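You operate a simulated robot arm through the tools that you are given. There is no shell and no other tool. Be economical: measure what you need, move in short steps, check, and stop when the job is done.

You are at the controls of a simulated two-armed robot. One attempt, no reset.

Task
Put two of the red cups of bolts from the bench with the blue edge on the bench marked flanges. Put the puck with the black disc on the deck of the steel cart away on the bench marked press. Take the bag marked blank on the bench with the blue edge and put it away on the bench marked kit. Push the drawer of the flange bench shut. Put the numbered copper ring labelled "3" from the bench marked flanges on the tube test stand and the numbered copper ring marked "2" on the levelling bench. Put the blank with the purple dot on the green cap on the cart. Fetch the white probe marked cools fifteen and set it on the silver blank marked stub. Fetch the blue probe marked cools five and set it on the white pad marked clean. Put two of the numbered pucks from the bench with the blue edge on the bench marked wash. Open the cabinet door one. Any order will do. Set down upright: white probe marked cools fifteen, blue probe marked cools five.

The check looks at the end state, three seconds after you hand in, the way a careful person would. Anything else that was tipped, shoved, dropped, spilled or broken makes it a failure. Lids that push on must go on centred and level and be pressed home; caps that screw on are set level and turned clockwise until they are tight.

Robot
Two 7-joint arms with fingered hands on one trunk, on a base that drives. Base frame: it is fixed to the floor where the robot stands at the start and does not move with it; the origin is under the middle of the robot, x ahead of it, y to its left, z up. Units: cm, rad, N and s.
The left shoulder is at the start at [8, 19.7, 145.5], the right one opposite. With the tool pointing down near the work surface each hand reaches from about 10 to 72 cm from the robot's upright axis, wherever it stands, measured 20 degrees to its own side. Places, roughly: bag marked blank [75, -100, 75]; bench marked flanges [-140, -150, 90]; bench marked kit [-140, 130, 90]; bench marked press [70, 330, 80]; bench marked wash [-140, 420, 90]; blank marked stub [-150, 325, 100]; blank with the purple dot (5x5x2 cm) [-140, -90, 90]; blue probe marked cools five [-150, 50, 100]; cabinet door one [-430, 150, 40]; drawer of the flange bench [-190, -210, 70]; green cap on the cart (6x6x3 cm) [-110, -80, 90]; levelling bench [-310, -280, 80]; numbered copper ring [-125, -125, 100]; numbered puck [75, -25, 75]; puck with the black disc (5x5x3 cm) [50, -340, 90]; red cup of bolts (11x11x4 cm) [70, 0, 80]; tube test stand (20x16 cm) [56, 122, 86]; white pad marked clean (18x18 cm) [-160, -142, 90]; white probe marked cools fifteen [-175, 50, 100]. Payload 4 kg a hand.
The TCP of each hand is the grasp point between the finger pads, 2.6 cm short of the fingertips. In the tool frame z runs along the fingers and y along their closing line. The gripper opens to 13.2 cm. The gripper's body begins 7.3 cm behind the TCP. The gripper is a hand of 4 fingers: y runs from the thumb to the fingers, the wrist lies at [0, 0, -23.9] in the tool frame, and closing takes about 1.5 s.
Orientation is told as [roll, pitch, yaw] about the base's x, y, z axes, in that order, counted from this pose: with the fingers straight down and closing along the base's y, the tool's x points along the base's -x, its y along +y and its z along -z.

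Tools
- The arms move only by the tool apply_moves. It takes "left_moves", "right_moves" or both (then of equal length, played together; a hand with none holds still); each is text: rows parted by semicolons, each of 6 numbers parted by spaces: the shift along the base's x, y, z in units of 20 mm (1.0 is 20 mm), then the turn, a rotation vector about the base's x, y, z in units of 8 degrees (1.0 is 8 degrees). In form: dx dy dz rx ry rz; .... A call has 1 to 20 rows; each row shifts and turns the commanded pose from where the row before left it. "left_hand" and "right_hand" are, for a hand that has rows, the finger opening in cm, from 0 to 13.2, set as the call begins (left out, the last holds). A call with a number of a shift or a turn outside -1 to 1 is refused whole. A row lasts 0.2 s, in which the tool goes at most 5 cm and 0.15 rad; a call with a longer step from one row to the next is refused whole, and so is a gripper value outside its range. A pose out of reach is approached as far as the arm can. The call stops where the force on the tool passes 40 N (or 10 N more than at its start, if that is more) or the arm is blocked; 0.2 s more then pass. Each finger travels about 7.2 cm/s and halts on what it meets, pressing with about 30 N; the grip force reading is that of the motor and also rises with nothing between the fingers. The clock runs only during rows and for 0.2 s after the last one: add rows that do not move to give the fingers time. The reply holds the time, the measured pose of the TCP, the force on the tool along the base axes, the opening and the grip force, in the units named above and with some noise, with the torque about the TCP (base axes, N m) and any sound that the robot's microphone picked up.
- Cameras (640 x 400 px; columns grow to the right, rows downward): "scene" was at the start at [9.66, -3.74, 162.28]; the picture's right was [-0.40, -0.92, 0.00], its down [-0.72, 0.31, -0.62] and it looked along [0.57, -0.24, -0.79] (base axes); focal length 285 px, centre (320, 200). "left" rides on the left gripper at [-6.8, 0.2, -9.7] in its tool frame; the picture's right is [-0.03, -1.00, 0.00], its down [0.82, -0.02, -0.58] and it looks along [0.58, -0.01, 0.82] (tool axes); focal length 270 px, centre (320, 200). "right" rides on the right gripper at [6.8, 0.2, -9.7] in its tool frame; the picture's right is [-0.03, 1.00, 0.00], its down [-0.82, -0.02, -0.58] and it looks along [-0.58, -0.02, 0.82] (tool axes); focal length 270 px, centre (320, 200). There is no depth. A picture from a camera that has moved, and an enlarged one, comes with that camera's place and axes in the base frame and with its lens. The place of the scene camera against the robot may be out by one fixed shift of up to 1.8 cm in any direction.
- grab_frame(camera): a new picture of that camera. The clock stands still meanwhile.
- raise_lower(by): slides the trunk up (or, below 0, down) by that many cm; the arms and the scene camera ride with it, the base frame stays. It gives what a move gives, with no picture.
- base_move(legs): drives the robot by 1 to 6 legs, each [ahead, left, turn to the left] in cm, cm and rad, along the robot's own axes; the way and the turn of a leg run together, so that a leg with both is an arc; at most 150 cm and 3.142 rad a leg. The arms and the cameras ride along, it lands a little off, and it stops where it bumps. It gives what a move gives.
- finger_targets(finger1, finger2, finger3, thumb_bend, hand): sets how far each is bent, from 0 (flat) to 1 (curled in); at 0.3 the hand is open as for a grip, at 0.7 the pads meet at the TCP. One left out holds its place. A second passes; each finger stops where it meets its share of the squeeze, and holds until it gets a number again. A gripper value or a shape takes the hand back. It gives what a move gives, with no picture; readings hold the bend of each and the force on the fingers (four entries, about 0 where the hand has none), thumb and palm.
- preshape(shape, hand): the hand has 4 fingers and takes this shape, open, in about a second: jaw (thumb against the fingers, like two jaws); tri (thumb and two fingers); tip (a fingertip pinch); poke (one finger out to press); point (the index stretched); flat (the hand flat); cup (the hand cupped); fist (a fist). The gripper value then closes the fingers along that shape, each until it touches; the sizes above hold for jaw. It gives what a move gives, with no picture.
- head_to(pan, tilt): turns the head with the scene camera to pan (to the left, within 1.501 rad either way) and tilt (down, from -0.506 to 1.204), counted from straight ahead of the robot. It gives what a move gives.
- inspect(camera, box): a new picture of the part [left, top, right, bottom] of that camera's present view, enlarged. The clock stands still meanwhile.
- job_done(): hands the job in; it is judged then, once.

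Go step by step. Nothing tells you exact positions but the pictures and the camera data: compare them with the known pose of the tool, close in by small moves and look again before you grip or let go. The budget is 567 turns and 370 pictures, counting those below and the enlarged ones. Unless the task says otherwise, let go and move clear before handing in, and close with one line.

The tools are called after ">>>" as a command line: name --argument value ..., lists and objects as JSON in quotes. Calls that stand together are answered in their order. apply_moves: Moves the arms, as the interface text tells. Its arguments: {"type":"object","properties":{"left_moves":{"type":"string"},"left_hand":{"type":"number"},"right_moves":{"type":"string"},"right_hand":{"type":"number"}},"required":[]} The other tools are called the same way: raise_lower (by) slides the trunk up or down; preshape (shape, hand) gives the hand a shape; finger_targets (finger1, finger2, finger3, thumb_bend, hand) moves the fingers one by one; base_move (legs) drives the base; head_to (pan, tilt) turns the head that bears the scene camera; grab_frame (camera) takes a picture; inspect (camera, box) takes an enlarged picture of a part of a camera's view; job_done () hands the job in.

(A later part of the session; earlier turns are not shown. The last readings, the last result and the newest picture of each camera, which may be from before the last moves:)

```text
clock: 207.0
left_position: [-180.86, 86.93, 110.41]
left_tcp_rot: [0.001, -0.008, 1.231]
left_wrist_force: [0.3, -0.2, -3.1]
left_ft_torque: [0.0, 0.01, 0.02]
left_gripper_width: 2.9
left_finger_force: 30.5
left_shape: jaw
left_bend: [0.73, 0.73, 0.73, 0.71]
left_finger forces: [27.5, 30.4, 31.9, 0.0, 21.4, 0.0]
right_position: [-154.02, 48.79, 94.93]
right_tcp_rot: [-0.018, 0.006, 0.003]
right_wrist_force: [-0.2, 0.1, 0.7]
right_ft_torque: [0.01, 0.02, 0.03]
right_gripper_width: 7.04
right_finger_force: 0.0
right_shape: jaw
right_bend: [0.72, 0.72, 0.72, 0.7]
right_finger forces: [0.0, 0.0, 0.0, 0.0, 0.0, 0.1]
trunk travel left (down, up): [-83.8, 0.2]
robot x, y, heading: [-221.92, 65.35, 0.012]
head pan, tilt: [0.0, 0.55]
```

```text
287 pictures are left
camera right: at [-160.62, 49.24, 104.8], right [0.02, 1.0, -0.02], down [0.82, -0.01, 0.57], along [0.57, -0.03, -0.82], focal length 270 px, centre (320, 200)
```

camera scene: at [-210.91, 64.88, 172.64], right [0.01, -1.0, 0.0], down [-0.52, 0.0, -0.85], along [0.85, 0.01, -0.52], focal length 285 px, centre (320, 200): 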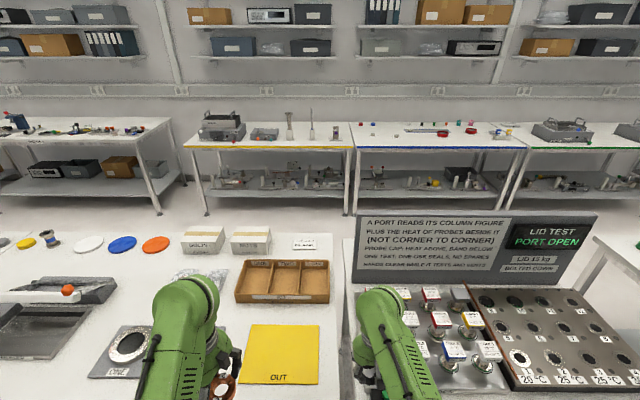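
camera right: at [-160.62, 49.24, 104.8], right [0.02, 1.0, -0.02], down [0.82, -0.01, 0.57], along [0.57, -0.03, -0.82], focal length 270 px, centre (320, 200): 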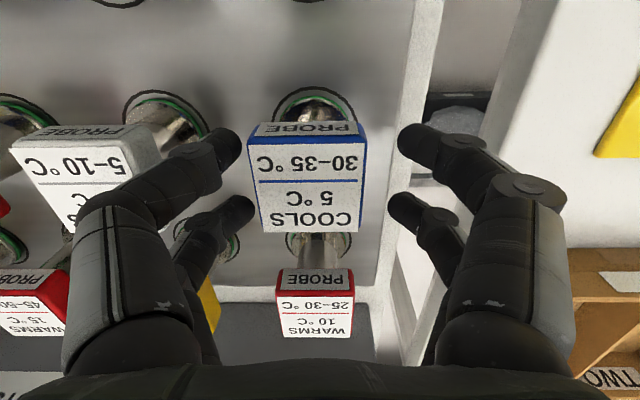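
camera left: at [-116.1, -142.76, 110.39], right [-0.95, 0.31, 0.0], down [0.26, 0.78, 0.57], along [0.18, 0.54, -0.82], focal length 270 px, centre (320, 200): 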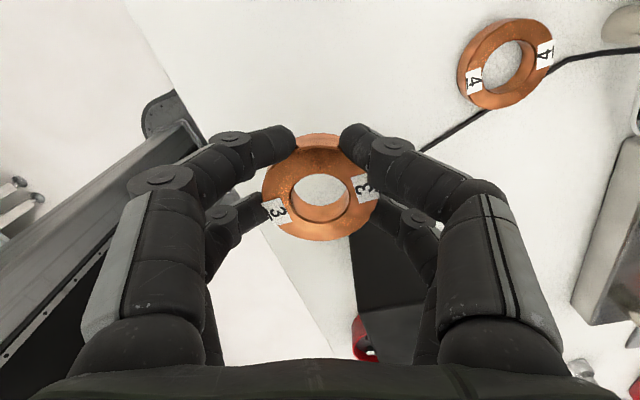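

Good alignment. Close on the cap, then pull straight up gently.

>>> apply_moves --right_moves "0 0 0 0 0 0;0 0 0 0 0 0;0 0 0 0 0 0;0 0 0 0 0 0;0 0 0 0 0 0;0 0 0 0 0 0" --right_hand 2.5

>>> apply_moves --right_moves "0 0 .3 0 0 0;0 0 .3 0 0 0;0 0 .4 0 0 0;0 0 0 0 0 0"

>>> grab_frame --camera "right"

```text
clock: 208.4
left_position: [-180.93, 86.9, 110.57]
left_tcp_rot: [0.003, -0.009, 1.23]
left_wrist_force: [0.1, 0.6, -3.3]
left_ft_torque: [-0.01, -0.04, -0.01]
left_gripper_width: 2.93
left_finger_force: 30.2
left_shape: jaw
left_bend: [0.73, 0.73, 0.73, 0.71]
left_finger forces: [27.5, 30.4, 31.9, 0.1, 21.4, 0.1]
right_position: [-154.03, 48.75, 94.86]
right_tcp_rot: [-0.017, 0.005, 0.001]
right_wrist_force: [0.9, 0.1, -0.8]
right_ft_torque: [-0.02, 0.01, 0.0]
right_gripper_width: 4.26
right_finger_force: 30.1
right_shape: jaw
right_bend: [0.74, 0.74, 0.74, 0.7]
right_finger forces: [27.3, 27.3, 27.1, 0.0, 27.5, 0.0]
trunk travel left (down, up): [-83.8, 0.2]
robot x, y, heading: [-222.27, 65.88, 0.015]
head pan, tilt: [0.0, 0.55]
```

```text
clock: 209.4
left_position: [-180.95, 86.66, 110.5]
left_tcp_rot: [0.002, -0.009, 1.231]
left_wrist_force: [-0.3, 0.6, -2.3]
left_ft_torque: [0.0, 0.0, -0.01]
left_gripper_width: 2.92
left_finger_force: 29.6
left_shape: jaw
left_bend: [0.73, 0.73, 0.73, 0.71]
left_finger forces: [27.5, 30.4, 31.9, 0.1, 21.3, 0.0]
right_position: [-153.89, 48.99, 96.95]
right_tcp_rot: [-0.017, 0.006, 0.001]
right_wrist_force: [-0.7, 0.6, -2.4]
right_ft_torque: [-0.01, 0.0, 0.01]
right_gripper_width: 4.28
right_finger_force: 29.5
right_shape: jaw
right_bend: [0.74, 0.74, 0.74, 0.7]
right_finger forces: [27.3, 27.4, 27.1, 0.1, 27.6, 0.0]
trunk travel left (down, up): [-83.8, 0.2]
robot x, y, heading: [-222.05, 65.38, 0.013]
head pan, tilt: [0.0, 0.55]
```

```text
286 pictures are left
camera right: at [-160.55, 49.27, 106.67], right [0.02, 1.0, -0.02], down [0.82, -0.01, 0.57], along [0.57, -0.03, -0.82], focal length 270 px, centre (320, 200)
```

right: 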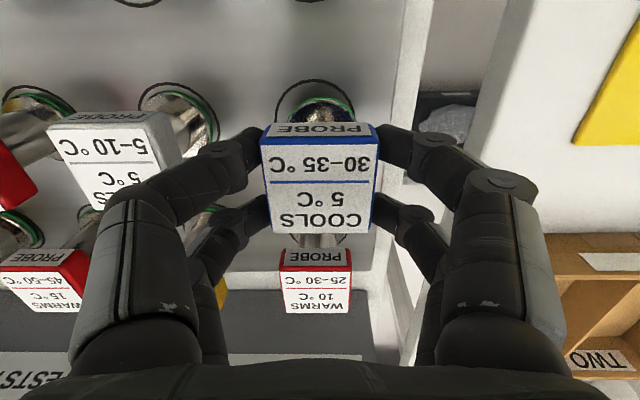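

It's coming out freely. Lift 18 cm more.

>>> apply_moves --right_moves "0 0 .8 0 0 0;0 0 1 0 0 0;0 0 1 0 0 0;0 0 1 0 0 0;0 0 1 0 0 0;0 0 1 0 0 0;0 0 1 0 0 0;0 0 1 0 0 0;0 0 1 0 0 0;0 0 .4 0 0 0;0 0 0 0 0 0"

>>> grab_frame --camera "scene"

>>> grab_frame --camera "left"

```text
clock: 211.8
left_position: [-180.78, 86.82, 110.44]
left_tcp_rot: [0.001, -0.008, 1.23]
left_wrist_force: [-0.1, 0.4, -2.7]
left_ft_torque: [0.03, -0.01, -0.01]
left_gripper_width: 2.94
left_finger_force: 30.2
left_shape: jaw
left_bend: [0.73, 0.73, 0.73, 0.71]
left_finger forces: [27.6, 30.4, 32.0, 0.0, 21.2, 0.0]
right_position: [-153.9, 48.94, 115.35]
right_tcp_rot: [-0.018, 0.005, 0.002]
right_wrist_force: [0.0, 0.6, -2.2]
right_ft_torque: [0.0, 0.0, 0.0]
right_gripper_width: 4.27
right_finger_force: 30.8
right_shape: jaw
right_bend: [0.74, 0.74, 0.74, 0.7]
right_finger forces: [27.4, 27.2, 27.2, 0.0, 27.5, 0.1]
trunk travel left (down, up): [-83.8, 0.2]
robot x, y, heading: [-221.85, 65.44, 0.009]
head pan, tilt: [0.0, 0.55]
```

```text
285 pictures are left
camera scene: at [-210.13, 64.96, 172.57], right [0.01, -1.0, 0.0], down [-0.52, -0.01, -0.85], along [0.85, 0.01, -0.52], focal length 285 px, centre (320, 200)
```

scene: 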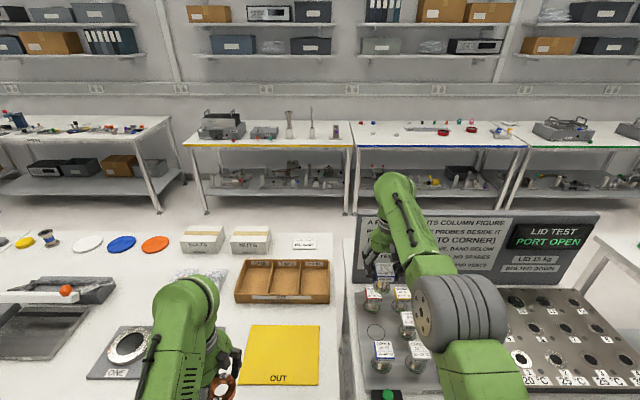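

```text
284 pictures are left
camera left: at [-178.81, 93.07, 120.33], right [0.95, -0.31, 0.0], down [-0.25, -0.78, 0.57], along [-0.18, -0.54, -0.82], focal length 270 px, centre (320, 200)
```

left: 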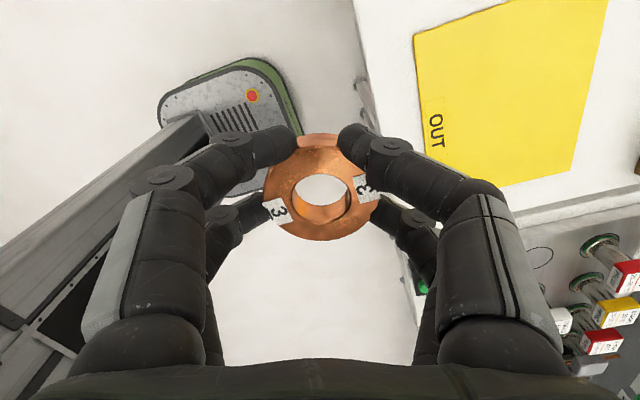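

The probe is out. Retract, back off, and strafe to the flange bench's clean pad.

>>> apply_moves --right_moves "-1 0 0 0 0 0;-1 0 0 0 0 0;-1 0 0 0 0 0;-1 0 0 0 0 0;-1 0 0 0 0 0;-1 0 0 0 0 0;-1 0 0 0 0 0;-1 0 0 0 0 0;-1 0 0 0 0 0;-1 0 0 0 0 0;0 0 0 0 0 0"

>>> base_move --legs '[[-26, 0, 0], [0, -150, -0.01], [0, -37, 0]]'

>>> head_to --pan 0 --tilt 0.7

>>> grab_frame --camera "scene"

>>> grab_frame --camera "right"

```text
clock: 214.2
left_position: [-180.9, 86.7, 110.6]
left_tcp_rot: [0.001, -0.009, 1.229]
left_wrist_force: [0.0, 0.1, -2.7]
left_ft_torque: [0.06, 0.03, -0.02]
left_gripper_width: 2.91
left_finger_force: 30.3
left_shape: jaw
left_bend: [0.73, 0.73, 0.73, 0.71]
left_finger forces: [27.5, 30.4, 31.9, 0.0, 21.3, 0.0]
right_position: [-172.89, 49.12, 114.0]
right_tcp_rot: [-0.018, 0.005, 0.002]
right_wrist_force: [0.7, 0.1, -2.8]
right_ft_torque: [0.02, 0.02, 0.05]
right_gripper_width: 4.28
right_finger_force: 29.8
right_shape: jaw
right_bend: [0.74, 0.74, 0.74, 0.7]
right_finger forces: [27.3, 27.3, 27.1, 0.0, 27.5, 0.0]
right hand out of reach, approached as far as the arm can: row 9, 10
trunk travel left (down, up): [-83.8, 0.2]
robot x, y, heading: [-221.58, 65.39, 0.011]
head pan, tilt: [0.0, 0.55]
```

```text
clock: 225.0
left_position: [-203.36, -98.81, 110.48]
left_tcp_rot: [0.001, -0.006, 1.253]
left_wrist_force: [0.0, 0.8, -2.2]
left_ft_torque: [-0.02, -0.02, 0.03]
left_gripper_width: 2.92
left_finger_force: 29.7
left_shape: jaw
left_bend: [0.73, 0.73, 0.73, 0.71]
left_finger forces: [27.8, 30.6, 32.0, 0.0, 21.3, 0.1]
right_position: [-194.42, -136.35, 114.09]
right_tcp_rot: [-0.019, 0.006, 0.025]
right_wrist_force: [0.1, 1.2, -2.6]
right_ft_torque: [-0.03, -0.01, 0.0]
right_gripper_width: 4.29
right_finger_force: 29.5
right_shape: jaw
right_bend: [0.74, 0.74, 0.74, 0.7]
right_finger forces: [27.4, 27.4, 27.2, 0.0, 27.6, 0.0]
trunk travel left (down, up): [-83.8, 0.2]
robot x, y, heading: [-244.07, -121.27, 0.031]
head pan, tilt: [0.0, 0.55]
```

```text
clock: 225.7
left_position: [-203.29, -98.9, 110.65]
left_tcp_rot: [0.001, -0.008, 1.253]
left_wrist_force: [0.3, 0.1, -2.1]
left_ft_torque: [0.04, 0.0, 0.02]
left_gripper_width: 2.91
left_finger_force: 30.2
left_shape: jaw
left_bend: [0.73, 0.73, 0.73, 0.71]
left_finger forces: [27.7, 30.5, 32.1, 0.1, 21.3, 0.0]
right_position: [-194.43, -136.44, 114.02]
right_tcp_rot: [-0.018, 0.005, 0.026]
right_wrist_force: [-0.3, -0.7, -1.4]
right_ft_torque: [0.0, -0.01, 0.02]
right_gripper_width: 4.29
right_finger_force: 29.8
right_shape: jaw
right_bend: [0.74, 0.74, 0.74, 0.7]
right_finger forces: [27.4, 27.4, 27.2, 0.0, 27.5, 0.1]
trunk travel left (down, up): [-83.8, 0.2]
robot x, y, heading: [-243.99, -121.03, 0.033]
head pan, tilt: [0.0, 0.7]
```

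```text
283 pictures are left
camera scene: at [-232.6, -121.34, 171.27], right [0.03, -1.0, 0.0], down [-0.64, -0.02, -0.76], along [0.76, 0.02, -0.64], focal length 285 px, centre (320, 200)
```

scene: 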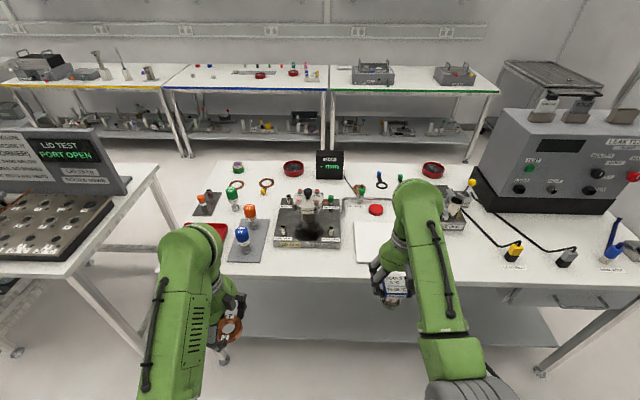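

```text
282 pictures are left
camera right: at [-201.09, -136.2, 123.87], right [0.0, 1.0, -0.02], down [0.82, 0.01, 0.57], along [0.57, -0.02, -0.82], focal length 270 px, centre (320, 200)
```

right: 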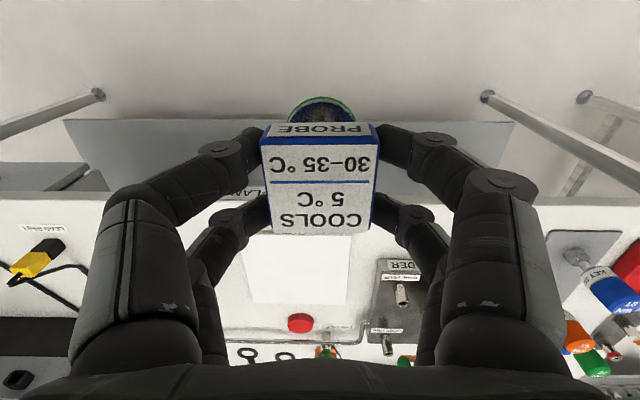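

The clean pad centre is at (−160.3, −141.6). Drive ahead 18 cm then extend.

>>> base_move --legs '[[18, 0, -0.02]]'

>>> apply_moves --right_moves ".8 -.3 0 0 0 0;.8 -.3 0 0 0 0;.8 -.3 0 0 0 0;.8 -.3 0 0 0 0;.8 -.3 0 0 0 0;.8 -.3 0 0 0 0;.8 -.3 0 0 0 0;.8 -.3 0 0 0 0;.8 -.3 -.5 0 0 0;0 0 0 0 0 0"

>>> grab_frame --camera "right"

```text
clock: 227.2
left_position: [-184.84, -99.09, 110.68]
left_tcp_rot: [-0.002, -0.009, 1.239]
left_wrist_force: [0.3, -0.3, -2.9]
left_ft_torque: [0.02, -0.02, -0.02]
left_gripper_width: 2.94
left_finger_force: 29.8
left_shape: jaw
left_bend: [0.73, 0.73, 0.73, 0.71]
left_finger forces: [27.8, 30.5, 32.1, 0.1, 21.4, 0.1]
right_position: [-176.61, -136.75, 114.37]
right_tcp_rot: [-0.017, 0.0, 0.01]
right_wrist_force: [-0.6, -0.1, -2.1]
right_ft_torque: [-0.01, -0.03, -0.01]
right_gripper_width: 4.26
right_finger_force: 29.4
right_shape: jaw
right_bend: [0.74, 0.74, 0.74, 0.7]
right_finger forces: [27.4, 27.3, 27.3, 0.0, 27.5, 0.0]
trunk travel left (down, up): [-83.8, 0.2]
robot x, y, heading: [-225.26, -120.51, 0.016]
head pan, tilt: [0.0, 0.7]
```

```text
clock: 229.4
left_position: [-184.46, -99.05, 110.57]
left_tcp_rot: [0.002, -0.01, 1.24]
left_wrist_force: [-0.1, -0.7, -2.1]
left_ft_torque: [0.05, 0.01, -0.02]
left_gripper_width: 2.9
left_finger_force: 30.4
left_shape: jaw
left_bend: [0.73, 0.73, 0.73, 0.71]
left_finger forces: [27.8, 30.5, 32.0, 0.0, 21.4, 0.0]
right_position: [-161.87, -142.15, 113.16]
right_tcp_rot: [-0.016, 0.004, 0.012]
right_wrist_force: [-0.5, 0.0, -2.9]
right_ft_torque: [-0.01, 0.0, 0.0]
right_gripper_width: 4.28
right_finger_force: 29.9
right_shape: jaw
right_bend: [0.74, 0.74, 0.74, 0.7]
right_finger forces: [27.3, 27.4, 27.2, 0.0, 27.5, 0.0]
trunk travel left (down, up): [-83.8, 0.2]
robot x, y, heading: [-225.03, -120.75, 0.02]
head pan, tilt: [0.0, 0.7]
```

```text
281 pictures are left
camera right: at [-168.44, -141.78, 122.99], right [0.01, 1.0, -0.02], down [0.82, 0.0, 0.57], along [0.57, -0.02, -0.82], focal length 270 px, centre (320, 200)
```

right: 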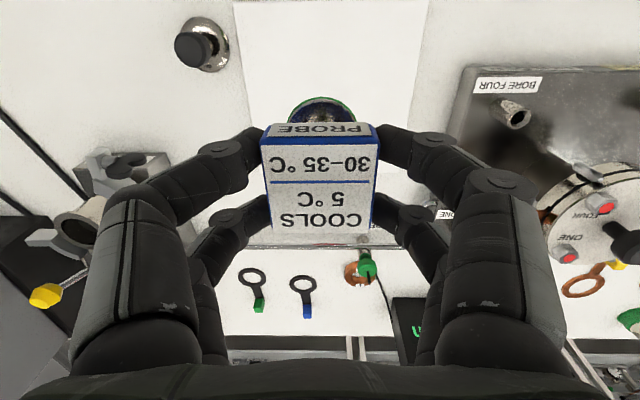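

Centre over the pad and lower to ~104.

>>> apply_moves --right_moves ".6 .2 -.5 0 0 0;.6 .2 -.9 0 0 0;0 0 -1 0 0 0;0 0 -1 0 0 0;0 0 -1 0 0 0;0 0 0 0 0 0"

>>> grab_frame --camera "right"

>>> grab_frame --camera "scene"

```text
clock: 230.8
left_position: [-184.5, -99.02, 110.47]
left_tcp_rot: [0.002, -0.009, 1.241]
left_wrist_force: [1.1, -0.3, -1.9]
left_ft_torque: [0.03, -0.04, 0.03]
left_gripper_width: 2.91
left_finger_force: 29.5
left_shape: jaw
left_bend: [0.73, 0.73, 0.73, 0.71]
left_finger forces: [27.8, 30.6, 32.0, 0.1, 21.4, 0.1]
right_position: [-159.4, -141.43, 104.28]
right_tcp_rot: [-0.017, 0.006, 0.011]
right_wrist_force: [-0.5, 0.1, -2.0]
right_ft_torque: [-0.01, 0.03, 0.01]
right_gripper_width: 4.25
right_finger_force: 30.1
right_shape: jaw
right_bend: [0.74, 0.74, 0.74, 0.7]
right_finger forces: [27.2, 27.4, 27.1, 0.1, 27.5, 0.0]
trunk travel left (down, up): [-83.8, 0.2]
robot x, y, heading: [-225.28, -120.68, 0.024]
head pan, tilt: [0.0, 0.7]
```

```text
280 pictures are left
camera right: at [-166.11, -141.08, 114.01], right [0.01, 1.0, -0.02], down [0.82, 0.0, 0.57], along [0.57, -0.02, -0.82], focal length 270 px, centre (320, 200)
```

right: 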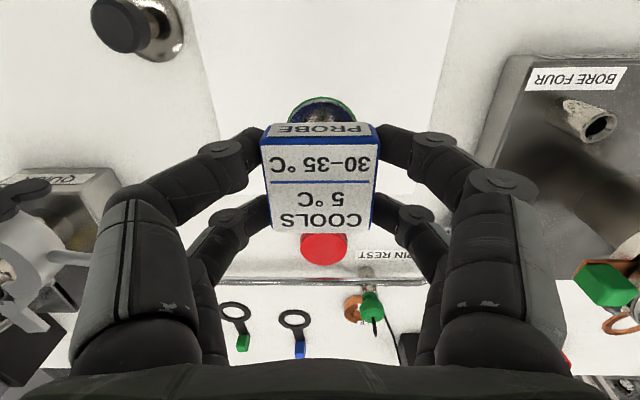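

```text
279 pictures are left
camera scene: at [-214.03, -121.21, 171.26], right [0.02, -1.0, 0.0], down [-0.64, -0.01, -0.76], along [0.76, 0.01, -0.64], focal length 285 px, centre (320, 200)
```

scene: 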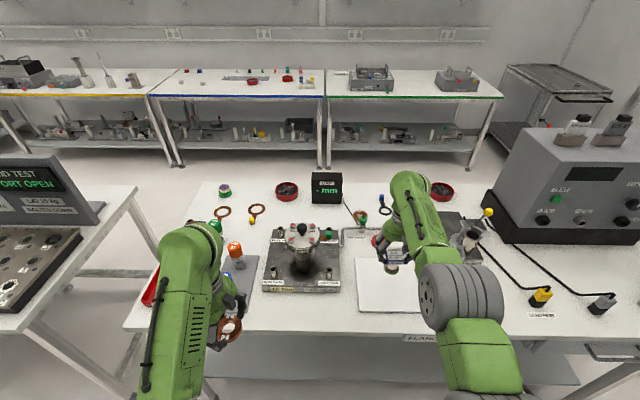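

>>> apply_moves --right_moves "0 0 -.5 0 0 0;0 0 -.3 0 0 0;0 0 0 0 0 0"

>>> apply_moves --right_moves "0 0 -.2 0 0 0;0 0 0 0 0 0"

```text
clock: 231.6
left_position: [-184.43, -98.97, 110.43]
left_tcp_rot: [0.003, -0.011, 1.239]
left_wrist_force: [0.3, 0.2, -3.2]
left_ft_torque: [0.04, 0.03, 0.0]
left_gripper_width: 2.95
left_finger_force: 30.0
left_shape: jaw
left_bend: [0.73, 0.73, 0.73, 0.71]
left_finger forces: [27.8, 30.6, 32.0, 0.0, 21.4, 0.0]
right_position: [-159.63, -141.52, 102.64]
right_tcp_rot: [-0.018, 0.006, 0.013]
right_wrist_force: [-0.5, 0.3, -3.1]
right_ft_torque: [-0.02, -0.01, -0.01]
right_gripper_width: 4.25
right_finger_force: 30.1
right_shape: jaw
right_bend: [0.74, 0.74, 0.74, 0.7]
right_finger forces: [27.3, 27.4, 27.1, 0.0, 27.5, 0.1]
trunk travel left (down, up): [-83.8, 0.2]
robot x, y, heading: [-224.97, -120.66, 0.016]
head pan, tilt: [0.0, 0.7]
```

```text
clock: 232.2
left_position: [-184.57, -99.09, 110.54]
left_tcp_rot: [0.003, -0.008, 1.239]
left_wrist_force: [-0.4, -0.5, -2.2]
left_ft_torque: [0.04, 0.02, 0.01]
left_gripper_width: 2.91
left_finger_force: 29.8
left_shape: jaw
left_bend: [0.73, 0.73, 0.73, 0.71]
left_finger forces: [27.8, 30.6, 32.0, 0.0, 21.5, 0.0]
right_position: [-159.51, -141.48, 102.2]
right_tcp_rot: [-0.019, 0.005, 0.01]
right_wrist_force: [-1.0, -0.6, -3.4]
right_ft_torque: [0.04, -0.02, 0.01]
right_gripper_width: 4.25
right_finger_force: 29.9
right_shape: jaw
right_bend: [0.74, 0.74, 0.74, 0.7]
right_finger forces: [27.3, 27.3, 27.1, 0.0, 27.6, 0.1]
trunk travel left (down, up): [-83.8, 0.2]
robot x, y, heading: [-225.19, -120.45, 0.017]
head pan, tilt: [0.0, 0.7]
```

>>> apply_moves --right_moves "0 0 -.2 0 0 0;0 0 0 0 0 0"

>>> apply_moves --right_moves "0 0 -.2 0 0 0;0 0 0 0 0 0"

>>> grab_frame --camera "right"

```text
clock: 232.8
left_position: [-184.35, -99.09, 110.48]
left_tcp_rot: [0.002, -0.011, 1.237]
left_wrist_force: [-0.9, -0.5, -3.4]
left_ft_torque: [0.03, 0.01, 0.02]
left_gripper_width: 2.94
left_finger_force: 29.7
left_shape: jaw
left_bend: [0.73, 0.73, 0.73, 0.71]
left_finger forces: [27.8, 30.6, 32.0, 0.1, 21.4, 0.1]
right_position: [-159.35, -141.44, 101.72]
right_tcp_rot: [-0.017, 0.004, 0.01]
right_wrist_force: [0.4, 0.2, -3.2]
right_ft_torque: [-0.02, 0.02, -0.02]
right_gripper_width: 4.25
right_finger_force: 30.3
right_shape: jaw
right_bend: [0.74, 0.74, 0.74, 0.7]
right_finger forces: [27.3, 27.3, 27.1, 0.0, 27.5, 0.1]
trunk travel left (down, up): [-83.8, 0.2]
robot x, y, heading: [-225.71, -120.61, 0.018]
head pan, tilt: [0.0, 0.7]
```

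```text
clock: 233.4
left_position: [-184.48, -99.12, 110.57]
left_tcp_rot: [0.001, -0.011, 1.238]
left_wrist_force: [-0.3, -0.2, -2.7]
left_ft_torque: [0.02, 0.01, 0.01]
left_gripper_width: 2.91
left_finger_force: 30.2
left_shape: jaw
left_bend: [0.73, 0.73, 0.73, 0.71]
left_finger forces: [27.8, 30.6, 32.1, 0.0, 21.4, 0.0]
right_position: [-159.38, -141.58, 101.4]
right_tcp_rot: [-0.016, 0.006, 0.011]
right_wrist_force: [0.5, 0.2, -3.5]
right_ft_torque: [-0.01, 0.01, 0.0]
right_gripper_width: 4.27
right_finger_force: 29.9
right_shape: jaw
right_bend: [0.74, 0.74, 0.74, 0.7]
right_finger forces: [27.3, 27.2, 27.2, 0.0, 27.5, 0.1]
trunk travel left (down, up): [-83.8, 0.2]
robot x, y, heading: [-225.35, -120.72, 0.018]
head pan, tilt: [0.0, 0.7]
```

```text
278 pictures are left
camera right: at [-165.96, -141.2, 111.23], right [0.01, 1.0, -0.02], down [0.82, 0.0, 0.57], along [0.57, -0.02, -0.82], focal length 270 px, centre (320, 200)
```

right: 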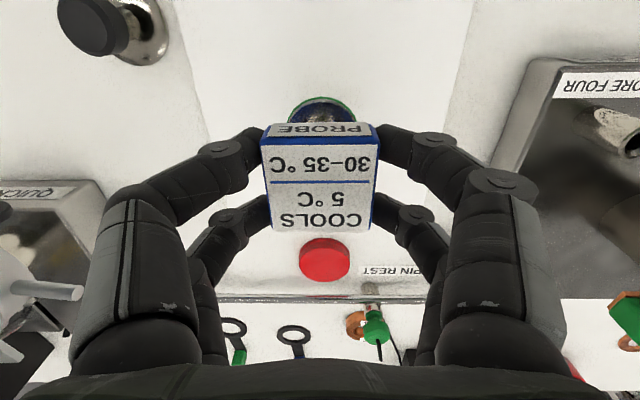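

>>> apply_moves --right_moves "0 0 -.15 0 0 0;0 0 0 0 0 0"

>>> apply_moves --right_moves "0 0 -.15 0 0 0;0 0 0 0 0 0"

>>> apply_moves --right_moves "0 0 -.15 0 0 0;0 0 0 0 0 0"

```text
clock: 234.0
left_position: [-184.46, -99.06, 110.43]
left_tcp_rot: [0.001, -0.009, 1.239]
left_wrist_force: [0.0, 0.1, -2.9]
left_ft_torque: [-0.02, 0.03, -0.01]
left_gripper_width: 2.95
left_finger_force: 30.0
left_shape: jaw
left_bend: [0.73, 0.73, 0.73, 0.71]
left_finger forces: [27.8, 30.5, 32.0, 0.1, 21.3, 0.1]
right_position: [-159.24, -141.55, 101.16]
right_tcp_rot: [-0.018, 0.004, 0.013]
right_wrist_force: [0.4, -0.1, -2.4]
right_ft_torque: [0.01, 0.02, 0.03]
right_gripper_width: 4.24
right_finger_force: 29.9
right_shape: jaw
right_bend: [0.74, 0.74, 0.74, 0.7]
right_finger forces: [27.3, 27.2, 27.1, 0.1, 27.4, 0.0]
trunk travel left (down, up): [-83.8, 0.2]
robot x, y, heading: [-225.46, -120.82, 0.018]
head pan, tilt: [0.0, 0.7]
```

```text
clock: 234.6
left_position: [-184.53, -99.11, 110.58]
left_tcp_rot: [0.002, -0.008, 1.24]
left_wrist_force: [0.2, 0.7, -3.0]
left_ft_torque: [0.02, 0.01, -0.03]
left_gripper_width: 2.92
left_finger_force: 30.0
left_shape: jaw
left_bend: [0.73, 0.73, 0.73, 0.71]
left_finger forces: [27.9, 30.5, 32.0, 0.1, 21.4, 0.0]
right_position: [-159.35, -141.43, 100.61]
right_tcp_rot: [-0.017, 0.005, 0.013]
right_wrist_force: [-0.1, 0.5, -2.5]
right_ft_torque: [-0.03, -0.03, 0.02]
right_gripper_width: 4.26
right_finger_force: 29.9
right_shape: jaw
right_bend: [0.74, 0.74, 0.74, 0.7]
right_finger forces: [27.3, 27.2, 27.1, 0.0, 27.5, 0.1]
trunk travel left (down, up): [-83.8, 0.2]
robot x, y, heading: [-225.37, -120.85, 0.015]
head pan, tilt: [0.0, 0.7]
```

```text
clock: 235.2
left_position: [-184.48, -99.11, 110.48]
left_tcp_rot: [0.001, -0.007, 1.24]
left_wrist_force: [0.2, -0.2, -3.3]
left_ft_torque: [-0.01, 0.02, 0.03]
left_gripper_width: 2.92
left_finger_force: 29.9
left_shape: jaw
left_bend: [0.73, 0.73, 0.73, 0.71]
left_finger forces: [27.8, 30.6, 32.0, 0.1, 21.4, 0.0]
right_position: [-159.17, -141.39, 100.53]
right_tcp_rot: [-0.018, 0.005, 0.011]
right_wrist_force: [-0.3, 0.1, -2.5]
right_ft_torque: [0.02, 0.0, -0.01]
right_gripper_width: 4.25
right_finger_force: 29.4
right_shape: jaw
right_bend: [0.74, 0.74, 0.74, 0.7]
right_finger forces: [27.2, 27.3, 27.1, 0.0, 27.5, 0.0]
trunk travel left (down, up): [-83.8, 0.2]
robot x, y, heading: [-225.16, -120.57, 0.021]
head pan, tilt: [0.0, 0.7]
```

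>>> inspect --camera "right" --box '[240, 60, 400, 160]'

>>> apply_moves --right_moves "0 0 -.2 0 0 0;0 0 0 0 0 0"

>>> apply_moves --right_moves "0 0 -.15 0 0 0;0 0 0 0 0 0"

```text
4.00 times, centred on (320, 110) of right
camera zoom: at [-165.88, -141.05, 110.37], right [0.01, 1.0, -0.02], down [0.82, 0.0, 0.57], along [0.57, -0.02, -0.82], focal length 1081 px, centre (320, 560)
```

zoom: 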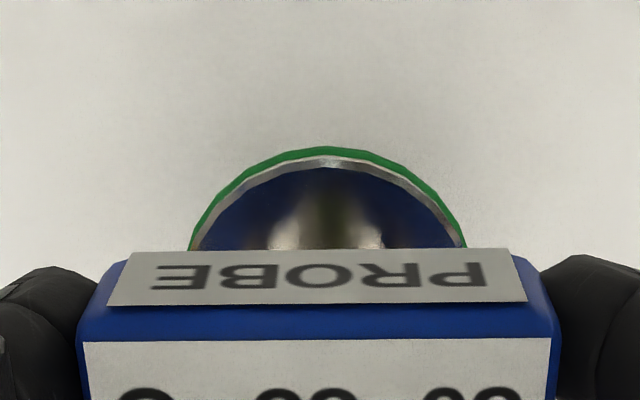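

```text
clock: 235.8
left_position: [-184.59, -99.16, 110.54]
left_tcp_rot: [0.001, -0.011, 1.24]
left_wrist_force: [-0.5, 0.5, -2.6]
left_ft_torque: [0.02, -0.04, 0.03]
left_gripper_width: 2.9
left_finger_force: 29.9
left_shape: jaw
left_bend: [0.73, 0.73, 0.73, 0.71]
left_finger forces: [27.8, 30.6, 32.1, 0.0, 21.4, 0.0]
right_position: [-159.38, -141.41, 100.21]
right_tcp_rot: [-0.019, 0.005, 0.012]
right_wrist_force: [0.1, -0.4, -2.7]
right_ft_torque: [0.01, 0.0, 0.04]
right_gripper_width: 4.27
right_finger_force: 29.8
right_shape: jaw
right_bend: [0.74, 0.74, 0.74, 0.7]
right_finger forces: [27.3, 27.3, 27.1, 0.0, 27.5, 0.0]
trunk travel left (down, up): [-83.8, 0.2]
robot x, y, heading: [-225.55, -120.94, 0.017]
head pan, tilt: [0.0, 0.7]
```

```text
clock: 236.4
left_position: [-184.55, -99.06, 110.48]
left_tcp_rot: [0.001, -0.009, 1.238]
left_wrist_force: [0.5, -0.4, -2.9]
left_ft_torque: [0.04, -0.02, -0.01]
left_gripper_width: 2.92
left_finger_force: 30.9
left_shape: jaw
left_bend: [0.73, 0.73, 0.73, 0.71]
left_finger forces: [27.8, 30.7, 32.0, 0.1, 21.4, 0.0]
right_position: [-159.37, -141.42, 99.77]
right_tcp_rot: [-0.019, 0.005, 0.01]
right_wrist_force: [0.3, 0.1, -2.2]
right_ft_torque: [-0.01, 0.0, -0.02]
right_gripper_width: 4.25
right_finger_force: 30.1
right_shape: jaw
right_bend: [0.74, 0.74, 0.74, 0.7]
right_finger forces: [27.4, 27.3, 27.1, 0.0, 27.5, 0.1]
trunk travel left (down, up): [-83.8, 0.2]
robot x, y, heading: [-225.42, -120.9, 0.019]
head pan, tilt: [0.0, 0.7]
```

>>> inspect --camera "scene" --box '[340, 220, 460, 320]'

```text
4.00 times, centred on (400, 270) of scene
camera zoom: at [-214.07, -121.21, 171.26], right [0.02, -1.0, 0.0], down [-0.64, -0.01, -0.76], along [0.76, 0.01, -0.64], focal length 1139 px, centre (0, -80)
```

zoom: 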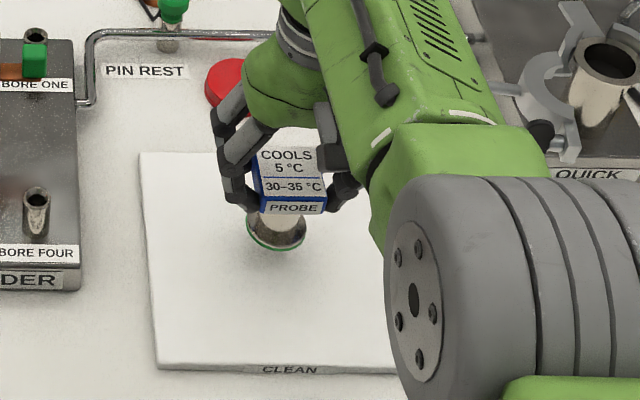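

The probe is short with a flat collar. Lower to z≈96 then touch down.

>>> apply_moves --right_moves "0 0 -.6 0 0 0;0 0 -.6 0 0 0;0 0 -.6 0 0 0;0 0 0 0 0 0"

>>> apply_moves --right_moves "0 0 -.15 0 0 0;0 0 0 0 0 0"

>>> apply_moves --right_moves "0 0 -.15 0 0 0;0 0 0 0 0 0"

```text
clock: 237.4
left_position: [-184.58, -99.04, 110.56]
left_tcp_rot: [0.001, -0.011, 1.238]
left_wrist_force: [0.2, 0.2, -2.1]
left_ft_torque: [0.01, -0.01, 0.02]
left_gripper_width: 2.91
left_finger_force: 30.0
left_shape: jaw
left_bend: [0.73, 0.73, 0.73, 0.71]
left_finger forces: [27.7, 30.6, 32.0, 0.1, 21.4, 0.0]
right_position: [-159.52, -141.48, 96.67]
right_tcp_rot: [-0.018, 0.0, 0.01]
right_wrist_force: [0.1, -0.8, 11.8]
right_ft_torque: [-0.01, 0.11, -0.01]
right_gripper_width: 4.31
right_finger_force: 30.1
right_shape: jaw
right_bend: [0.74, 0.74, 0.74, 0.7]
right_finger forces: [28.8, 28.1, 27.8, 0.1, 29.4, 0.1]
trunk travel left (down, up): [-83.8, 0.2]
robot x, y, heading: [-225.44, -120.55, 0.022]
head pan, tilt: [0.0, 0.7]
```

```text
clock: 238.0
left_position: [-184.86, -99.13, 110.75]
left_tcp_rot: [-0.002, -0.011, 1.239]
left_wrist_force: [-0.7, -0.3, -3.5]
left_ft_torque: [0.04, 0.0, 0.0]
left_gripper_width: 2.92
left_finger_force: 29.5
left_shape: jaw
left_bend: [0.73, 0.73, 0.73, 0.71]
left_finger forces: [27.8, 30.7, 32.0, 0.1, 21.4, 0.1]
right_position: [-159.55, -141.34, 96.57]
right_tcp_rot: [-0.018, -0.007, 0.009]
right_wrist_force: [5.0, -3.4, 27.2]
right_ft_torque: [-0.15, 0.08, 0.02]
right_gripper_width: 4.34
right_finger_force: 30.2
right_shape: jaw
right_bend: [0.74, 0.74, 0.74, 0.7]
right_finger forces: [30.3, 29.3, 29.8, 0.1, 32.8, 0.1]
trunk travel left (down, up): [-83.8, 0.2]
robot x, y, heading: [-225.44, -120.54, 0.019]
head pan, tilt: [0.0, 0.7]
```

```text
clock: 238.7
left_position: [-184.73, -98.93, 110.52]
left_tcp_rot: [-0.001, -0.012, 1.239]
left_wrist_force: [0.7, 0.5, -2.9]
left_ft_torque: [0.03, 0.02, 0.0]
left_gripper_width: 2.91
left_finger_force: 30.4
left_shape: jaw
left_bend: [0.73, 0.73, 0.73, 0.71]
left_finger forces: [27.9, 30.7, 32.2, 0.0, 21.4, 0.0]
right_position: [-159.04, -141.51, 96.46]
right_tcp_rot: [-0.019, -0.013, 0.011]
right_wrist_force: [-6.5, 0.9, 21.1]
right_ft_torque: [-0.1, 0.37, -0.08]
right_gripper_width: 4.37
right_finger_force: 30.1
right_shape: jaw
right_bend: [0.74, 0.74, 0.74, 0.7]
right_finger forces: [33.0, 30.4, 30.9, 0.0, 31.9, 0.1]
trunk travel left (down, up): [-83.8, 0.2]
robot x, y, heading: [-225.36, -120.56, 0.02]
head pan, tilt: [0.0, 0.7]
stopped in row 2 (right hand): the force on the tool passed its limit (the readings are from after the stop); the commanded pose is now the measured one
```

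Touched down on the pad. Relieve and release.

>>> apply_moves --right_moves "-.1 0 .1 0 .12 0;0 0 0 0 0 0"

>>> apply_moves --right_moves "0 0 0 0 0 0;0 0 0 0 0 0;0 0 0 0 0 0;0 0 0 0 0 0" --right_hand 7.5

>>> apply_moves --right_moves "0 0 .4 0 0 0;0 0 .8 0 0 0;0 0 1 0 0 0;0 0 1 0 0 0;0 0 1 0 0 0;0 0 1 0 0 0;0 0 1 0 0 0;0 0 1 0 0 0;0 0 0 0 0 0"

>>> grab_frame --camera "right"

```text
clock: 239.2
left_position: [-184.59, -99.01, 110.5]
left_tcp_rot: [0.0, -0.008, 1.239]
left_wrist_force: [1.1, 0.0, -2.9]
left_ft_torque: [-0.02, 0.0, -0.01]
left_gripper_width: 2.93
left_finger_force: 30.5
left_shape: jaw
left_bend: [0.73, 0.73, 0.73, 0.71]
left_finger forces: [27.8, 30.6, 32.0, 0.0, 21.3, 0.0]
right_position: [-159.36, -141.6, 96.61]
right_tcp_rot: [-0.019, 0.007, 0.009]
right_wrist_force: [5.9, 0.3, 12.6]
right_ft_torque: [-0.11, -0.16, 0.03]
right_gripper_width: 4.33
right_finger_force: 30.1
right_shape: jaw
right_bend: [0.74, 0.74, 0.74, 0.7]
right_finger forces: [31.6, 31.0, 30.7, 0.0, 31.9, 0.1]
trunk travel left (down, up): [-83.8, 0.2]
robot x, y, heading: [-225.48, -120.86, 0.02]
head pan, tilt: [0.0, 0.7]
```

```text
clock: 240.2
left_position: [-184.68, -99.07, 110.49]
left_tcp_rot: [0.001, -0.009, 1.24]
left_wrist_force: [0.1, 0.8, -2.7]
left_ft_torque: [0.05, -0.01, 0.01]
left_gripper_width: 2.92
left_finger_force: 30.5
left_shape: jaw
left_bend: [0.73, 0.73, 0.73, 0.71]
left_finger forces: [27.7, 30.6, 31.9, 0.0, 21.4, 0.0]
right_position: [-159.42, -141.53, 96.39]
right_tcp_rot: [-0.018, 0.013, 0.01]
right_wrist_force: [0.5, 0.2, 0.0]
right_ft_torque: [0.0, 0.01, -0.02]
right_gripper_width: 7.45
right_finger_force: 0.0
right_shape: jaw
right_bend: [0.72, 0.72, 0.72, 0.7]
right_finger forces: [0.0, 0.0, 0.1, 0.0, 0.0, 0.1]
trunk travel left (down, up): [-83.8, 0.2]
robot x, y, heading: [-225.23, -120.65, 0.017]
head pan, tilt: [0.0, 0.7]
```

```text
clock: 242.2
left_position: [-184.56, -99.04, 110.47]
left_tcp_rot: [0.002, -0.012, 1.239]
left_wrist_force: [-0.2, 0.2, -1.9]
left_ft_torque: [0.05, -0.03, 0.0]
left_gripper_width: 2.95
left_finger_force: 30.5
left_shape: jaw
left_bend: [0.73, 0.73, 0.73, 0.71]
left_finger forces: [27.8, 30.6, 32.1, 0.0, 21.3, 0.0]
right_position: [-159.22, -141.59, 110.42]
right_tcp_rot: [-0.019, 0.011, 0.012]
right_wrist_force: [1.0, 0.0, 0.4]
right_ft_torque: [0.02, -0.02, 0.01]
right_gripper_width: 7.45
right_finger_force: 0.1
right_shape: jaw
right_bend: [0.72, 0.72, 0.72, 0.7]
right_finger forces: [0.0, 0.0, 0.1, 0.0, 0.1, 0.1]
trunk travel left (down, up): [-83.8, 0.2]
robot x, y, heading: [-225.25, -120.16, 0.018]
head pan, tilt: [0.0, 0.7]
```

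```text
275 pictures are left
camera right: at [-165.74, -141.29, 120.49], right [0.01, 1.0, -0.02], down [0.82, 0.0, 0.57], along [0.57, -0.02, -0.82], focal length 270 px, centre (320, 200)
```

right: 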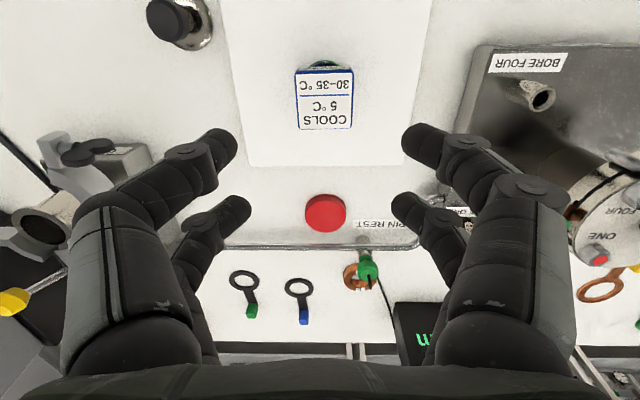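

The blue probe stands on the clean pad. Back to the probe rack for the white COOLS 15.

>>> apply_moves --right_moves "-1 .3 0 0 0 0;-1 .3 0 0 0 0;-1 .3 0 0 0 0;-1 .3 0 0 0 0;-1 .3 0 0 0 0;-1 .3 0 0 0 0;-.8 .3 0 0 0 0;0 0 0 0 0 0"

>>> base_move --legs '[[-20, 0, 0], [0, 150, -0.01], [0, 27, 0], [18, 0, 0]]'

>>> grab_frame --camera "right"

```text
clock: 244.1
left_position: [-184.52, -99.13, 110.45]
left_tcp_rot: [0.001, -0.01, 1.24]
left_wrist_force: [0.5, 0.5, -2.5]
left_ft_torque: [-0.04, 0.0, -0.01]
left_gripper_width: 2.91
left_finger_force: 29.7
left_shape: jaw
left_bend: [0.73, 0.73, 0.73, 0.71]
left_finger forces: [27.9, 30.7, 32.1, 0.0, 21.4, 0.1]
right_position: [-172.81, -137.11, 110.75]
right_tcp_rot: [-0.019, 0.011, 0.011]
right_wrist_force: [0.4, -0.3, -0.9]
right_ft_torque: [-0.01, 0.04, 0.04]
right_gripper_width: 7.42
right_finger_force: 0.0
right_shape: jaw
right_bend: [0.72, 0.72, 0.72, 0.7]
right_finger forces: [0.1, 0.1, 0.1, 0.0, 0.0, 0.0]
trunk travel left (down, up): [-83.8, 0.2]
robot x, y, heading: [-225.45, -120.94, 0.017]
head pan, tilt: [0.0, 0.7]
```

```text
clock: 255.4
left_position: [-189.36, 78.02, 110.69]
left_tcp_rot: [-0.002, -0.012, 1.222]
left_wrist_force: [-0.1, 0.9, -2.0]
left_ft_torque: [0.04, -0.02, 0.01]
left_gripper_width: 2.92
left_finger_force: 29.9
left_shape: jaw
left_bend: [0.73, 0.73, 0.73, 0.71]
left_finger forces: [28.1, 30.8, 32.1, 0.0, 21.3, 0.1]
right_position: [-178.39, 39.67, 110.99]
right_tcp_rot: [-0.019, 0.006, -0.008]
right_wrist_force: [0.2, -0.5, -0.1]
right_ft_torque: [0.0, -0.01, 0.0]
right_gripper_width: 7.43
right_finger_force: 0.0
right_shape: jaw
right_bend: [0.72, 0.72, 0.72, 0.7]
right_finger forces: [0.0, 0.0, 0.0, 0.1, 0.1, 0.0]
trunk travel left (down, up): [-83.8, 0.2]
robot x, y, heading: [-229.8, 57.3, -0.0]
head pan, tilt: [0.0, 0.7]
```

```text
274 pictures are left
camera right: at [-184.91, 40.09, 120.8], right [0.03, 1.0, -0.02], down [0.82, -0.02, 0.57], along [0.57, -0.03, -0.82], focal length 270 px, centre (320, 200)
```

right: 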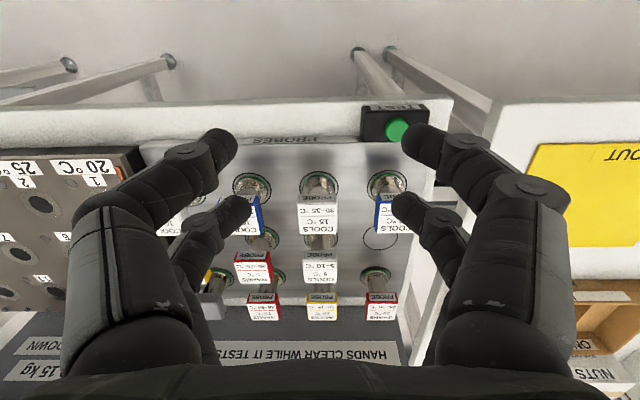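

White COOLS 15 is at (−163.8, 39.0). I'll yaw the hand 90° so fingers close along x (free side in front), and move over it.

>>> apply_moves --right_moves ".8 0 0 0 0 .9425;.8 0 0 0 0 .9425;.8 0 0 0 0 .9425;.8 -.1 0 0 0 .9425;.8 -.1 0 0 0 .9425;.8 -.1 0 0 0 .9425;.8 0 0 0 0 .9425;.8 0 0 0 0 .9425;.6 0 0 0 0 .9425;0 0 0 0 0 .9425;0 0 0 0 0 .9425;0 0 0 0 0 .9425;0 0 -1 0 0 0;0 0 -1 0 0 0;0 0 -1 0 0 0;0 0 0 0 0 0" --right_hand 7.4

>>> grab_frame --camera "right"

```text
clock: 258.8
left_position: [-188.98, 77.85, 110.55]
left_tcp_rot: [0.003, -0.01, 1.223]
left_wrist_force: [0.6, 1.0, -2.3]
left_ft_torque: [-0.01, -0.02, 0.03]
left_gripper_width: 2.91
left_finger_force: 29.5
left_shape: jaw
left_bend: [0.73, 0.73, 0.73, 0.71]
left_finger forces: [28.1, 30.8, 32.2, 0.0, 21.3, 0.1]
right_position: [-163.83, 39.08, 104.71]
right_tcp_rot: [-0.015, 0.012, 1.573]
right_wrist_force: [-0.1, 0.4, 0.6]
right_ft_torque: [-0.03, 0.01, 0.04]
right_gripper_width: 7.44
right_finger_force: 0.0
right_shape: jaw
right_bend: [0.72, 0.72, 0.72, 0.7]
right_finger forces: [0.0, 0.0, 0.0, 0.0, 0.1, 0.0]
trunk travel left (down, up): [-83.8, 0.2]
robot x, y, heading: [-230.11, 57.24, 0.003]
head pan, tilt: [0.0, 0.7]
```

```text
273 pictures are left
camera right: at [-163.94, 32.41, 114.61], right [-1.0, 0.02, -0.02], down [0.01, 0.82, 0.57], along [0.03, 0.57, -0.82], focal length 270 px, centre (320, 200)
```

right: 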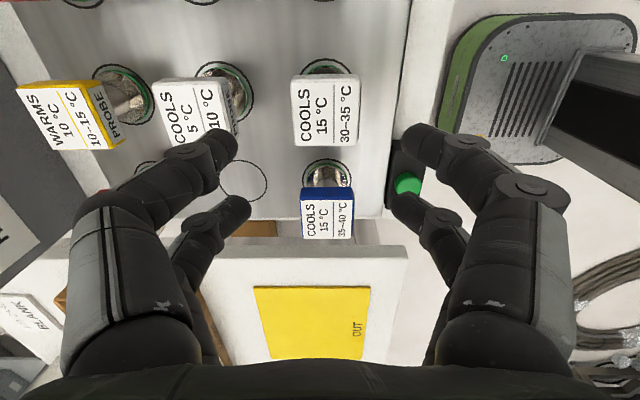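

>>> apply_moves --right_moves "-.25 -.22 -.3 0 0 0;0 0 -1 0 0 0;0 0 -1 0 0 0;0 0 -1 0 0 0;0 0 0 0 0 0" --right_hand 7

>>> grab_frame --camera "right"

```text
clock: 260.0
left_position: [-189.01, 77.94, 110.54]
left_tcp_rot: [0.001, -0.01, 1.221]
left_wrist_force: [0.3, 0.1, -2.8]
left_ft_torque: [0.0, 0.01, -0.01]
left_gripper_width: 2.9
left_finger_force: 29.4
left_shape: jaw
left_bend: [0.73, 0.73, 0.73, 0.71]
left_finger forces: [28.1, 30.8, 32.2, 0.0, 21.3, 0.0]
right_position: [-164.25, 38.42, 98.14]
right_tcp_rot: [-0.017, 0.011, 1.571]
right_wrist_force: [-0.1, -0.6, 0.1]
right_ft_torque: [0.01, 0.0, 0.0]
right_gripper_width: 7.04
right_finger_force: 0.0
right_shape: jaw
right_bend: [0.72, 0.72, 0.72, 0.7]
right_finger forces: [0.0, 0.1, 0.1, 0.0, 0.0, 0.1]
trunk travel left (down, up): [-83.8, 0.2]
robot x, y, heading: [-230.18, 57.38, -0.004]
head pan, tilt: [0.0, 0.7]
```

```text
272 pictures are left
camera right: at [-164.5, 31.78, 107.96], right [-1.0, 0.02, -0.02], down [0.01, 0.82, 0.57], along [0.03, 0.57, -0.82], focal length 270 px, centre (320, 200)
```

right: 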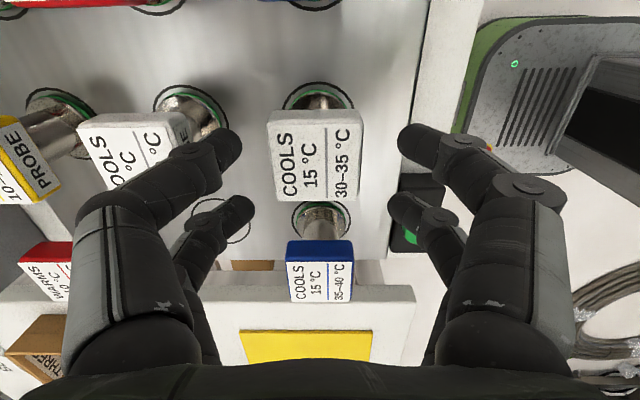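

>>> apply_moves --right_moves "0 0 -.6 0 0 0;0 0 -.6 0 0 0;0 0 -.35 0 0 0;0 0 0 0 0 0"

>>> apply_moves --right_moves "0 0 0 0 0 0;0 0 0 0 0 0;0 0 0 0 0 0;0 0 0 0 0 0;0 0 0 0 0 0;0 0 0 0 0 0" --right_hand 2.5

>>> apply_moves --right_moves "0 0 .3 0 0 0;0 0 .3 0 0 0;0 0 .4 0 0 0;0 0 1 0 0 0;0 0 1 0 0 0;0 0 1 0 0 0;0 0 1 0 0 0;0 0 1 0 0 0;0 0 1 0 0 0;0 0 0 0 0 0"

>>> grab_frame --camera "right"

```text
clock: 261.0
left_position: [-188.96, 77.96, 110.54]
left_tcp_rot: [0.002, -0.009, 1.223]
left_wrist_force: [-0.3, 0.7, -2.6]
left_ft_torque: [0.04, -0.01, 0.0]
left_gripper_width: 2.96
left_finger_force: 29.3
left_shape: jaw
left_bend: [0.73, 0.73, 0.73, 0.71]
left_finger forces: [28.1, 30.8, 32.3, 0.1, 21.4, 0.0]
right_position: [-164.36, 38.65, 95.02]
right_tcp_rot: [-0.017, 0.01, 1.571]
right_wrist_force: [-0.2, -0.9, -0.4]
right_ft_torque: [0.03, -0.06, 0.01]
right_gripper_width: 7.03
right_finger_force: 0.0
right_shape: jaw
right_bend: [0.72, 0.72, 0.72, 0.7]
right_finger forces: [0.1, 0.1, 0.0, 0.0, 0.0, 0.1]
trunk travel left (down, up): [-83.8, 0.2]
robot x, y, heading: [-229.94, 56.92, 0.003]
head pan, tilt: [0.0, 0.7]
```

```text
clock: 262.4
left_position: [-189.01, 77.86, 110.54]
left_tcp_rot: [0.002, -0.009, 1.22]
left_wrist_force: [0.1, -0.1, -3.1]
left_ft_torque: [0.01, -0.02, 0.0]
left_gripper_width: 2.91
left_finger_force: 29.8
left_shape: jaw
left_bend: [0.73, 0.73, 0.73, 0.71]
left_finger forces: [28.1, 30.8, 32.1, 0.0, 21.4, 0.0]
right_position: [-164.41, 38.44, 95.06]
right_tcp_rot: [-0.019, 0.008, 1.572]
right_wrist_force: [-0.1, 0.0, -0.3]
right_ft_torque: [0.02, -0.02, 0.02]
right_gripper_width: 4.33
right_finger_force: 30.2
right_shape: jaw
right_bend: [0.74, 0.74, 0.74, 0.7]
right_finger forces: [27.3, 27.4, 27.2, 0.0, 27.6, 0.0]
trunk travel left (down, up): [-83.8, 0.2]
robot x, y, heading: [-230.28, 56.88, 0.001]
head pan, tilt: [0.0, 0.7]
```

```text
clock: 264.6
left_position: [-188.97, 77.92, 110.46]
left_tcp_rot: [0.0, -0.01, 1.222]
left_wrist_force: [0.2, 0.4, -2.8]
left_ft_torque: [0.01, -0.01, 0.04]
left_gripper_width: 2.91
left_finger_force: 29.6
left_shape: jaw
left_bend: [0.73, 0.73, 0.73, 0.71]
left_finger forces: [28.1, 30.9, 32.2, 0.1, 21.4, 0.0]
right_position: [-164.45, 38.48, 109.12]
right_tcp_rot: [-0.017, 0.011, 1.573]
right_wrist_force: [1.1, 0.0, -3.0]
right_ft_torque: [-0.03, -0.01, 0.02]
right_gripper_width: 4.31
right_finger_force: 29.7
right_shape: jaw
right_bend: [0.74, 0.74, 0.74, 0.7]
right_finger forces: [27.2, 27.4, 27.2, 0.0, 27.6, 0.0]
trunk travel left (down, up): [-83.8, 0.2]
robot x, y, heading: [-230.32, 56.98, 0.002]
head pan, tilt: [0.0, 0.7]
```

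```text
271 pictures are left
camera right: at [-164.59, 31.88, 118.97], right [-1.0, 0.02, -0.02], down [0.01, 0.82, 0.57], along [0.03, 0.57, -0.82], focal length 270 px, centre (320, 200)
```

right: 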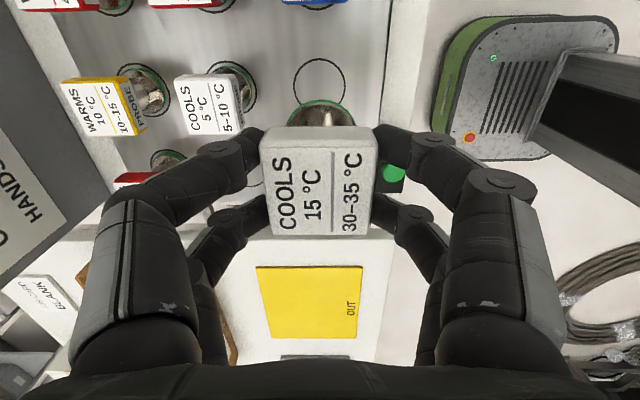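

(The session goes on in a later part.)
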